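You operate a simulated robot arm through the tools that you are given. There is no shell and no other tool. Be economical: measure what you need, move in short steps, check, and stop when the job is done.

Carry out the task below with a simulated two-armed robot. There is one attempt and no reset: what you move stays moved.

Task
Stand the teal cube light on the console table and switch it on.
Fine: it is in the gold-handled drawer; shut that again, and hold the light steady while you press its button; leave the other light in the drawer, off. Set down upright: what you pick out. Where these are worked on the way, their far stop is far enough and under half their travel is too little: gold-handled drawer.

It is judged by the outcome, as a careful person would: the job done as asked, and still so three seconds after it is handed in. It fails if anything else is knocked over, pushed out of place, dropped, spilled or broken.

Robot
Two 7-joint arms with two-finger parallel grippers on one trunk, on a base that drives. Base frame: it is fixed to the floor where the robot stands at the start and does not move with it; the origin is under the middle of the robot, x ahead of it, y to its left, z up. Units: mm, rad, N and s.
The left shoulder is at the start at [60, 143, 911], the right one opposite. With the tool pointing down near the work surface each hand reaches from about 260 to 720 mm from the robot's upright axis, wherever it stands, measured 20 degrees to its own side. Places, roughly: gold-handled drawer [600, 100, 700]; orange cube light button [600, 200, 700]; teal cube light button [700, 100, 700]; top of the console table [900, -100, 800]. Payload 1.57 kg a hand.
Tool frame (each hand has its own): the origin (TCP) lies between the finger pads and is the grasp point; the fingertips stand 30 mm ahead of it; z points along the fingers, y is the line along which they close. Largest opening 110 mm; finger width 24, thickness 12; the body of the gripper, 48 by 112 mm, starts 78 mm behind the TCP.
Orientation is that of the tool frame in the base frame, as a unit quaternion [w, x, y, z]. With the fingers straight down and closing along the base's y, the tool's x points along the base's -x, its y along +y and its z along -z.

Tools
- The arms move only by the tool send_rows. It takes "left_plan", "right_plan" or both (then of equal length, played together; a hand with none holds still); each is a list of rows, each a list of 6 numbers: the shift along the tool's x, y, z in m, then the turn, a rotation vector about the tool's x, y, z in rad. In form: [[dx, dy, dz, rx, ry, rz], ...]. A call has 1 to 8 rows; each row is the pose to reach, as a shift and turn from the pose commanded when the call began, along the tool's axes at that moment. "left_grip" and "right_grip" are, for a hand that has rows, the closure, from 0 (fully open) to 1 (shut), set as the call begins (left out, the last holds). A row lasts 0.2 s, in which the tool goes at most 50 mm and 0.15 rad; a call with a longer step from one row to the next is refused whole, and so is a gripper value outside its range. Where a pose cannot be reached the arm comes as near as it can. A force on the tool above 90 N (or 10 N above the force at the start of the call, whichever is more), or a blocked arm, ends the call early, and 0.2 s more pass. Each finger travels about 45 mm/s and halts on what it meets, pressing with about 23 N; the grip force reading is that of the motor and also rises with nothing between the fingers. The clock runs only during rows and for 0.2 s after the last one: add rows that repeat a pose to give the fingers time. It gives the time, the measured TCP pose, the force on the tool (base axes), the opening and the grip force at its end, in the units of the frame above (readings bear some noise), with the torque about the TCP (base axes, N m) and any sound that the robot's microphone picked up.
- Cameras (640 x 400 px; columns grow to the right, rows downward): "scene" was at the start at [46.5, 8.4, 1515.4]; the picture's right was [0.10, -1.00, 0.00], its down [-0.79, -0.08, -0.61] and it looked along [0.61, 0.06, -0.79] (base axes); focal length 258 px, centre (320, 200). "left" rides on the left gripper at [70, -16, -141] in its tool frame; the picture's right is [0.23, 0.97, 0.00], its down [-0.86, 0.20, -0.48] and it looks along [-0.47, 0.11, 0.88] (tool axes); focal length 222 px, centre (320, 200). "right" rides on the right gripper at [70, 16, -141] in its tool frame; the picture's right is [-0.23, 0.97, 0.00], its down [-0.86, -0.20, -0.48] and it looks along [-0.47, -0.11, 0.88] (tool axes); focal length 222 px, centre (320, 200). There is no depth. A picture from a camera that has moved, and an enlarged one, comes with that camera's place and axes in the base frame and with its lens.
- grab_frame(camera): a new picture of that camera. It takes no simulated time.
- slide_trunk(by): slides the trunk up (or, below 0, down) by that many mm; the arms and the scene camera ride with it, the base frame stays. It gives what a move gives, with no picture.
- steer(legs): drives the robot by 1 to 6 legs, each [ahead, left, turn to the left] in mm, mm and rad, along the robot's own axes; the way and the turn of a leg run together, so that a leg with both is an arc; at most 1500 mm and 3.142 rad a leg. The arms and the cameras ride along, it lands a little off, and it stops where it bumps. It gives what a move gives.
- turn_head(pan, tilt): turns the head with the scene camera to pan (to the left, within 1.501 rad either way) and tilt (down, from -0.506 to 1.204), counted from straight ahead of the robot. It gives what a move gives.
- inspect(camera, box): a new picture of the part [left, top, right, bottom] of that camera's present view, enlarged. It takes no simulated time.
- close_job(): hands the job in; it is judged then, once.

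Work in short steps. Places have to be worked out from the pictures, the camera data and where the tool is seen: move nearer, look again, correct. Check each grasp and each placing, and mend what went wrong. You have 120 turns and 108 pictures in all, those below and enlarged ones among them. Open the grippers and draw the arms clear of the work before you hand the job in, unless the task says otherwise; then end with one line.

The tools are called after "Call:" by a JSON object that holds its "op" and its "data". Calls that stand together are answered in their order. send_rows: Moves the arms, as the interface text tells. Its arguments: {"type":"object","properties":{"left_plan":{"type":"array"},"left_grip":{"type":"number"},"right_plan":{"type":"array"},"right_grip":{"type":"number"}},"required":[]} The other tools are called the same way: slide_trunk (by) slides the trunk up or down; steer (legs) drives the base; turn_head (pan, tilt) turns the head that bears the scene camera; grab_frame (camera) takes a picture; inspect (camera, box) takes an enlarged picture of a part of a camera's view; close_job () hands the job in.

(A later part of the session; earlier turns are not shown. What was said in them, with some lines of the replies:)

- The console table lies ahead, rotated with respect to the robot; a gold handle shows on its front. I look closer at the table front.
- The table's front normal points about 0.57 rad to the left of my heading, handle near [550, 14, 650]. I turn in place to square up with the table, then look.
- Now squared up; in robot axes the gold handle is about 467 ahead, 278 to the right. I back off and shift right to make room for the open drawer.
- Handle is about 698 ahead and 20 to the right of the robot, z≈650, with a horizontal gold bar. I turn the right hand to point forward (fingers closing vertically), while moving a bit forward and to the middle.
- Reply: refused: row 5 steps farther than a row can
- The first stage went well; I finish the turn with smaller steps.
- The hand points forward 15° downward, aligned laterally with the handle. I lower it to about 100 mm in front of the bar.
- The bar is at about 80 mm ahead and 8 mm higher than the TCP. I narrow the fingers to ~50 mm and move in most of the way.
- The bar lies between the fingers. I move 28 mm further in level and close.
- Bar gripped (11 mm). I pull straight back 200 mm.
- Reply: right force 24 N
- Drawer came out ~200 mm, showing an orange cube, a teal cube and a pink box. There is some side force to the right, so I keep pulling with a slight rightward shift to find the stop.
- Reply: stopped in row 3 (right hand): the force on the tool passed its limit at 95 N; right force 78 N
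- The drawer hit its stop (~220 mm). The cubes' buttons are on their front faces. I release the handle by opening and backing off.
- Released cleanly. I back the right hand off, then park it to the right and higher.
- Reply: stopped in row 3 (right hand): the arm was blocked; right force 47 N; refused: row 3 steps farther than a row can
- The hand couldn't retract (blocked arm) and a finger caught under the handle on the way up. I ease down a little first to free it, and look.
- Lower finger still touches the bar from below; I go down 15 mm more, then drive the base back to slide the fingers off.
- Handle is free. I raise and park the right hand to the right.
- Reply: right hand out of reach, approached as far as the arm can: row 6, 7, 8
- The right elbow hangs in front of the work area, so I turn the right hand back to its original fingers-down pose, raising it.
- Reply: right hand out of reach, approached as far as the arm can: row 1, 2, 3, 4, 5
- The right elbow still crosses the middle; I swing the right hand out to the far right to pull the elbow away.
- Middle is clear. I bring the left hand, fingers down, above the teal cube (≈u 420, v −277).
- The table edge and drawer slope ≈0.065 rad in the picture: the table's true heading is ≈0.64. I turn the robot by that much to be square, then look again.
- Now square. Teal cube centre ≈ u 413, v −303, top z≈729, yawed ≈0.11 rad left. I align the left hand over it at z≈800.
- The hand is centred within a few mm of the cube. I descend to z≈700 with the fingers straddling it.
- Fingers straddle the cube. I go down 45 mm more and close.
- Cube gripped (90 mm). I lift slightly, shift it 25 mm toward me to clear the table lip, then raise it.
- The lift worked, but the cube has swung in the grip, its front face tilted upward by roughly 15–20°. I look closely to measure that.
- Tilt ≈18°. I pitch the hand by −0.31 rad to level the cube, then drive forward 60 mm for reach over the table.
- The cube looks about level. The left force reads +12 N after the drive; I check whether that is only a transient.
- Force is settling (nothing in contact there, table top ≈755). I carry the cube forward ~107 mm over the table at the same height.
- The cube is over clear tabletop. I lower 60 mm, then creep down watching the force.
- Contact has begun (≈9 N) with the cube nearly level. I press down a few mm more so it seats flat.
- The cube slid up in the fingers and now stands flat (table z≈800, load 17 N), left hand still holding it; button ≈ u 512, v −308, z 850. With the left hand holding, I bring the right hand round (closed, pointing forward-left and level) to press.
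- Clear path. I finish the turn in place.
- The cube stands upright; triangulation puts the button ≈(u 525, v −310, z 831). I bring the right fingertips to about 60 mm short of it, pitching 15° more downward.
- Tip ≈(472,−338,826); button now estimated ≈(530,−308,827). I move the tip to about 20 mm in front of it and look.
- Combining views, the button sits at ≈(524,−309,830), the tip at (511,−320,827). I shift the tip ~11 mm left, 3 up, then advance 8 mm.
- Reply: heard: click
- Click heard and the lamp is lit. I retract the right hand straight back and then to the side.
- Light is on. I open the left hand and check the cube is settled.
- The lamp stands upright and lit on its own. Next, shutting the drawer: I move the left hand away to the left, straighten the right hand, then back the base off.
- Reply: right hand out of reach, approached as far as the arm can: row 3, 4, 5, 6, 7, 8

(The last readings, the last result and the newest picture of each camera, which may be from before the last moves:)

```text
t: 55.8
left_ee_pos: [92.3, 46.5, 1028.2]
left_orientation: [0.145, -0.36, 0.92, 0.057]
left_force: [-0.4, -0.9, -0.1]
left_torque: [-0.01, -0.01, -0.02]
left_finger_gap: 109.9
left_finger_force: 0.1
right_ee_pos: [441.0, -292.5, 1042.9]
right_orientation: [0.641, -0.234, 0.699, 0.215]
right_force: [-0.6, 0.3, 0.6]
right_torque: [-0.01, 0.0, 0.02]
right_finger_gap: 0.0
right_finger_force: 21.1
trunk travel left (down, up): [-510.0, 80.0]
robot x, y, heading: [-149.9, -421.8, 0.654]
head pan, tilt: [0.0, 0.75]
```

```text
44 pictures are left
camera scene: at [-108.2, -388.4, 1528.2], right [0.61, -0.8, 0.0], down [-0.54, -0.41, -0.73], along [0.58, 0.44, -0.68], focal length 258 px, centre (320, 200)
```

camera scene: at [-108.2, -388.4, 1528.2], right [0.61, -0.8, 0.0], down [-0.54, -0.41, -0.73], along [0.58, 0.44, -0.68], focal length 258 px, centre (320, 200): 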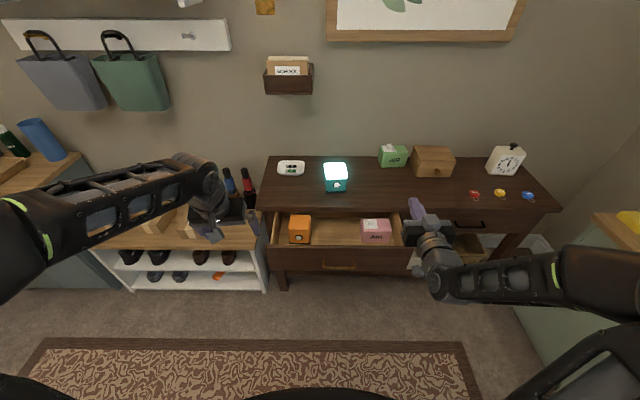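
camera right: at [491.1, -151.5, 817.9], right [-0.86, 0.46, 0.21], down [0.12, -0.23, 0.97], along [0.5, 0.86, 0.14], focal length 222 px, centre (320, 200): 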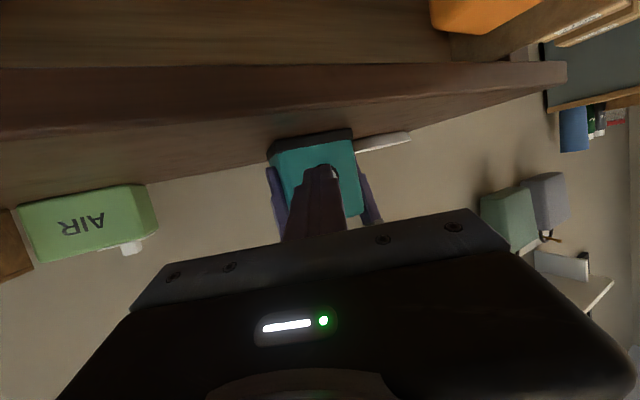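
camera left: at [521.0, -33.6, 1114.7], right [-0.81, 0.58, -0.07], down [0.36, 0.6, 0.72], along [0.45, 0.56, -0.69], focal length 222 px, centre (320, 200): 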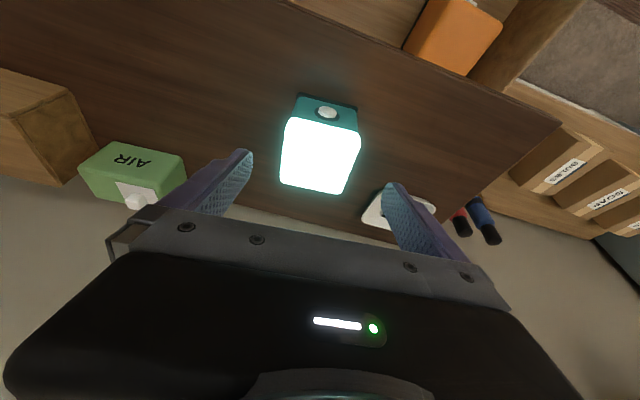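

Right hand is level and square. I bring it down in front of the drawer panel's middle (z≈715).

Call:
{"op": "send_rows", "data": {"right_plan": [[0.041, 0.023, 0.002, 0, 0, 0], [0.082, 0.047, 0.004, 0, 0, 0], [0.123, 0.07, 0.006, 0, 0, 0], [0.163, 0.093, 0.008, 0, 0, 0], [0.204, 0.116, 0.01, 0, 0, 0], [0.245, 0.14, 0.012, 0, 0, 0], [0.286, 0.163, 0.014, 0, 0, 0], [0.327, 0.186, 0.015, 0, 0, 0]]}}

Call:
{"op": "inspect", "data": {"camera": "scene", "box": [240, 140, 460, 300]}}

Call:
{"op": "grab_frame", "data": {"camera": "right"}}

```text
t: 57.6
left_ee_pos: [92.6, 47.4, 1028.2]
left_orientation: [0.143, -0.36, 0.92, 0.056]
left_force: [-0.9, 0.5, 0.1]
left_torque: [0.03, 0.01, 0.01]
left_finger_gap: 109.8
left_finger_force: 0.0
right_ee_pos: [322.4, -147.9, 716.4]
right_orientation: [0.641, -0.234, 0.698, 0.215]
right_force: [0.6, 0.3, 0.6]
right_torque: [0.02, 0.0, -0.01]
right_finger_gap: 0.2
right_finger_force: 21.1
trunk travel left (down, up): [-510.0, 80.0]
robot x, y, heading: [-149.0, -422.6, 0.65]
head pan, tilt: [0.0, 0.75]
```

```text
2.50 times, centred on (350, 220) of scene
camera zoom: at [-107.2, -387.3, 1528.2], right [0.61, -0.8, 0.0], down [-0.54, -0.41, -0.73], along [0.58, 0.44, -0.68], focal length 644 px, centre (245, 150)
```

zoom: 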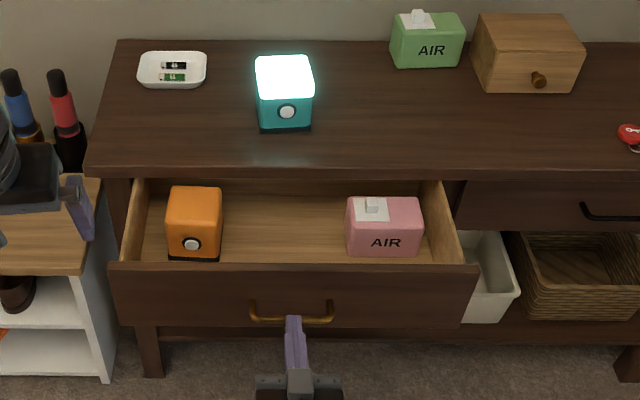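

```text
42 pictures are left
camera right: at [194.9, -223.0, 657.4], right [-0.57, 0.79, 0.23], down [-0.2, -0.4, 0.89], along [0.8, 0.46, 0.39], focal length 222 px, centre (320, 200)
```

right: 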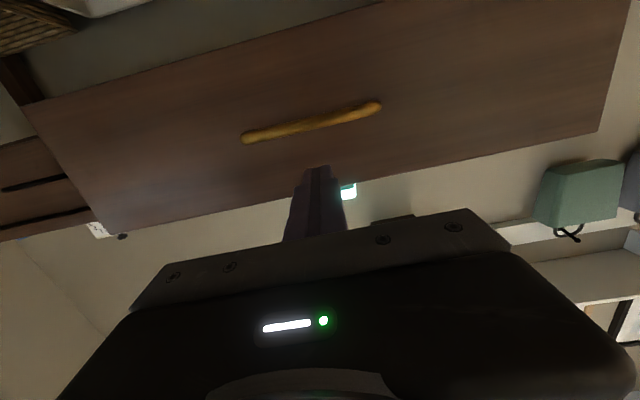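

The fingertips point at the panel's middle above the handle, ~75 mm away. I drive forward 170 mm, which starts closing the drawer.

Call:
{"op": "steer", "data": {"legs": [[65, 0, 0], [105, 0, 0]]}}

Call:
{"op": "inspect", "data": {"camera": "scene", "box": [230, 160, 450, 320]}}

```text
t: 59.4
left_ee_pos: [229.3, 151.3, 1026.3]
left_orientation: [0.143, -0.36, 0.92, 0.056]
left_force: [-0.4, 0.2, 0.3]
left_torque: [0.01, 0.03, 0.01]
left_finger_gap: 110.0
left_finger_force: 0.1
right_ee_pos: [459.4, -43.3, 715.7]
right_orientation: [0.64, -0.235, 0.699, 0.215]
right_force: [0.6, -0.5, -0.7]
right_torque: [0.03, 0.0, -0.03]
right_finger_gap: 0.1
right_finger_force: 21.0
trunk travel left (down, up): [-510.0, 80.0]
robot x, y, heading: [-15.6, -314.8, 0.653]
head pan, tilt: [0.0, 0.75]
```

```text
2.50 times, centred on (340, 240) of scene
camera zoom: at [30.6, -282.5, 1528.1], right [0.61, -0.79, 0.0], down [-0.54, -0.41, -0.73], along [0.58, 0.44, -0.68], focal length 644 px, centre (270, 100)
```

zoom: 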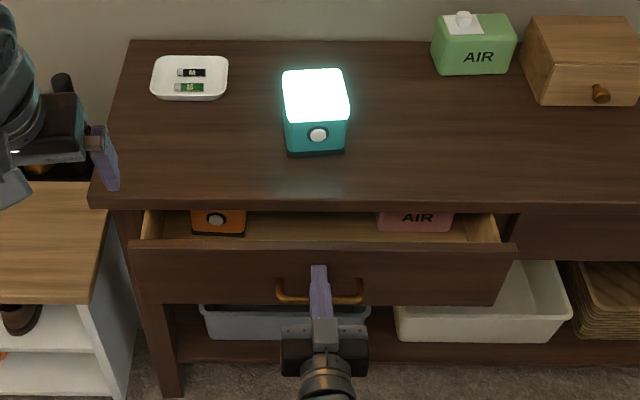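

Drawer is more than half shut, contents undisturbed. I push on with the arm, level, 100 mm in small rows.

Call:
{"op": "send_rows", "data": {"right_plan": [[-0.0011, 0, 0.0125, 0, 0, 0], [-0.0022, 0, 0.025, 0, 0, 0], [-0.0033, 0, 0.0375, 0, 0, 0], [-0.0044, 0, 0.05, 0, 0, 0], [-0.0055, 0, 0.0625, 0, 0, 0], [-0.0066, 0, 0.075, 0, 0, 0], [-0.0077, 0, 0.0875, 0, 0, 0], [-0.0088, 0, 0.1, 0, 0, 0]]}}

Call:
{"op": "inspect", "data": {"camera": "scene", "box": [230, 160, 450, 320]}}

```text
t: 61.2
left_ee_pos: [224.4, 145.9, 1030.8]
left_orientation: [0.146, -0.36, 0.92, 0.057]
left_force: [-0.2, -0.3, -0.4]
left_torque: [0.02, 0.03, 0.0]
left_finger_gap: 109.7
left_finger_force: 0.1
right_ee_pos: [533.0, 10.6, 718.0]
right_orientation: [0.64, -0.234, 0.7, 0.214]
right_force: [-45.1, -50.0, 10.3]
right_torque: [0.25, -0.95, -0.45]
right_finger_gap: 0.0
right_finger_force: 21.2
trunk travel left (down, up): [-510.0, 80.0]
robot x, y, heading: [-18.6, -317.5, 0.649]
head pan, tilt: [0.0, 0.75]
```

```text
2.50 times, centred on (340, 240) of scene
camera zoom: at [23.5, -289.4, 1528.6], right [0.61, -0.8, 0.0], down [-0.54, -0.41, -0.73], along [0.58, 0.45, -0.68], focal length 644 px, centre (270, 100)
```

zoom: 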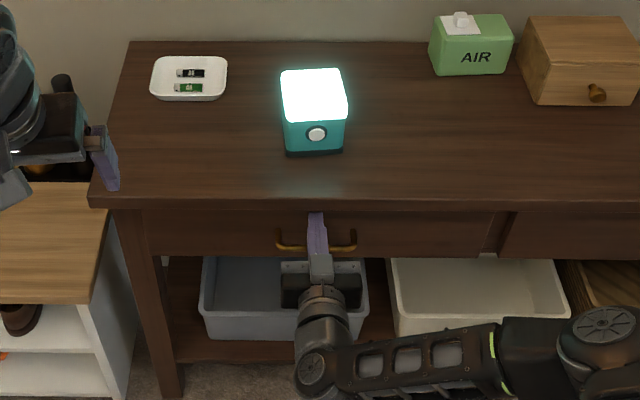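

The arm met the stop (67 N) and the drawer front is flush with its neighbour. I ease back 80 mm, then drive the base back.

Call:
{"op": "send_rows", "data": {"right_plan": [[0.001, 0, -0.02, 0, 0, 0], [0.003, 0, -0.04, 0, 0, 0], [0.005, 0, -0.06, 0, 0, 0], [0.007, 0, -0.08, 0, 0, 0]]}}

Call:
{"op": "steer", "data": {"legs": [[-150, 0, 0]]}}

Call:
{"op": "grab_frame", "data": {"camera": "scene"}}

Call:
{"op": "inspect", "data": {"camera": "scene", "box": [240, 130, 480, 290]}}

```text
t: 62.2
left_ee_pos: [228.3, 152.2, 1028.1]
left_orientation: [0.144, -0.36, 0.92, 0.056]
left_force: [0.3, 0.0, -0.5]
left_torque: [0.0, -0.04, 0.01]
left_finger_gap: 110.0
left_finger_force: 0.1
right_ee_pos: [474.6, -29.9, 715.1]
right_orientation: [0.641, -0.235, 0.698, 0.216]
right_force: [-0.2, 0.1, -0.3]
right_torque: [0.01, 0.0, 0.0]
right_finger_gap: 0.3
right_finger_force: 21.3
trunk travel left (down, up): [-510.0, 80.0]
robot x, y, heading: [-19.9, -319.4, 0.652]
head pan, tilt: [0.0, 0.75]
```

```text
t: 63.6
left_ee_pos: [107.8, 57.0, 1028.4]
left_orientation: [0.144, -0.359, 0.92, 0.056]
left_force: [-0.5, -1.4, 0.2]
left_torque: [0.02, 0.0, -0.01]
left_finger_gap: 110.0
left_finger_force: 0.1
right_ee_pos: [354.7, -124.8, 715.0]
right_orientation: [0.641, -0.233, 0.699, 0.214]
right_force: [0.2, -0.8, 0.0]
right_torque: [-0.04, -0.02, -0.01]
right_finger_gap: 0.0
right_finger_force: 21.3
trunk travel left (down, up): [-510.0, 80.0]
robot x, y, heading: [-133.0, -411.9, 0.65]
head pan, tilt: [0.0, 0.75]
```

```text
39 pictures are left
camera scene: at [-92.7, -376.6, 1528.3], right [0.6, -0.8, 0.0], down [-0.54, -0.41, -0.73], along [0.58, 0.44, -0.68], focal length 258 px, centre (320, 200)
```

scene: 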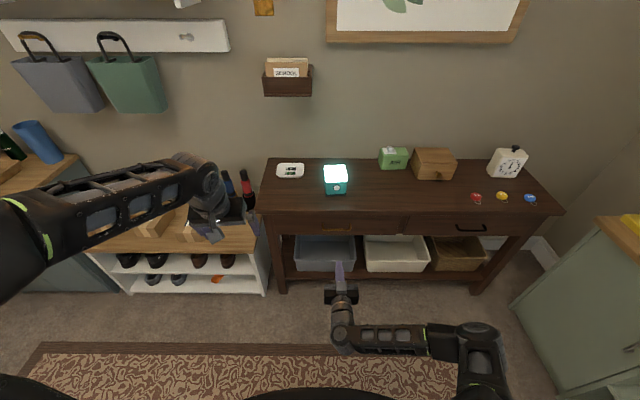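

```text
2.50 times, centred on (360, 210) of scene
camera zoom: at [-92.7, -376.6, 1528.3], right [0.6, -0.8, 0.0], down [-0.54, -0.41, -0.73], along [0.58, 0.44, -0.68], focal length 644 px, centre (220, 175)
```

zoom: 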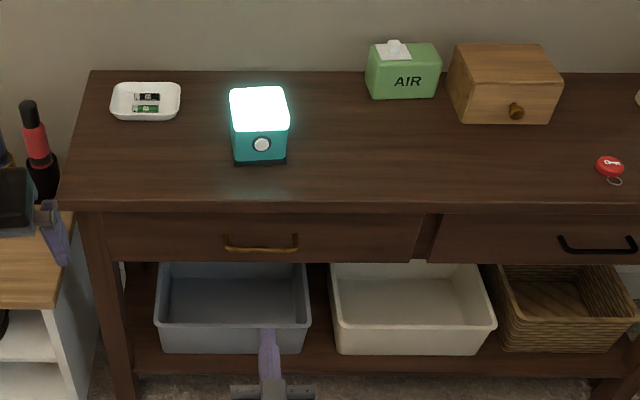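

The drawer is shut, the lamp lit and upright, everything else in place. I open the right gripper, the arms being clear.

Call:
{"op": "send_rows", "data": {"right_plan": [[0, 0, 0, 0, 0, 0], [0, 0, 0, 0, 0, 0], [0, 0, 0, 0, 0, 0], [0, 0, 0, 0, 0, 0], [0, 0, 0, 0, 0, 0], [0, 0, 0, 0, 0, 0]], "right_grip": 0.0}}

Call:
{"op": "inspect", "data": {"camera": "scene", "box": [240, 130, 480, 290]}}

```text
t: 65.0
left_ee_pos: [108.1, 58.3, 1028.1]
left_orientation: [0.143, -0.36, 0.92, 0.056]
left_force: [0.1, 0.6, 0.2]
left_torque: [0.02, 0.0, -0.01]
left_finger_gap: 110.0
left_finger_force: 0.0
right_ee_pos: [354.9, -123.9, 715.0]
right_orientation: [0.641, -0.233, 0.699, 0.214]
right_force: [-0.3, 0.2, 0.1]
right_torque: [-0.02, 0.0, 0.0]
right_finger_gap: 110.0
right_finger_force: 0.0
trunk travel left (down, up): [-510.0, 80.0]
robot x, y, heading: [-136.6, -409.1, 0.654]
head pan, tilt: [0.0, 0.75]
```

```text
2.50 times, centred on (360, 210) of scene
camera zoom: at [-91.6, -375.7, 1528.2], right [0.6, -0.8, 0.0], down [-0.54, -0.41, -0.73], along [0.58, 0.44, -0.68], focal length 644 px, centre (220, 175)
```

zoom: 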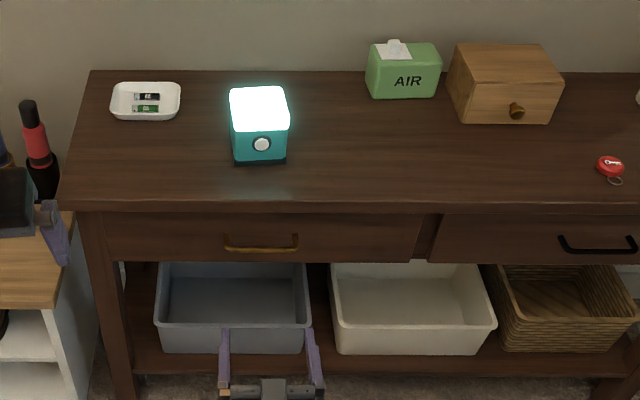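

Everything is as asked; I hand the job in.

Call:
{"op": "close_job", "data": {}}

```text
The job is handed in.
```

The teal cube light stands upright on the console table, switched on. The gold-handled drawer is shut again, and the orange light was left in it, off.
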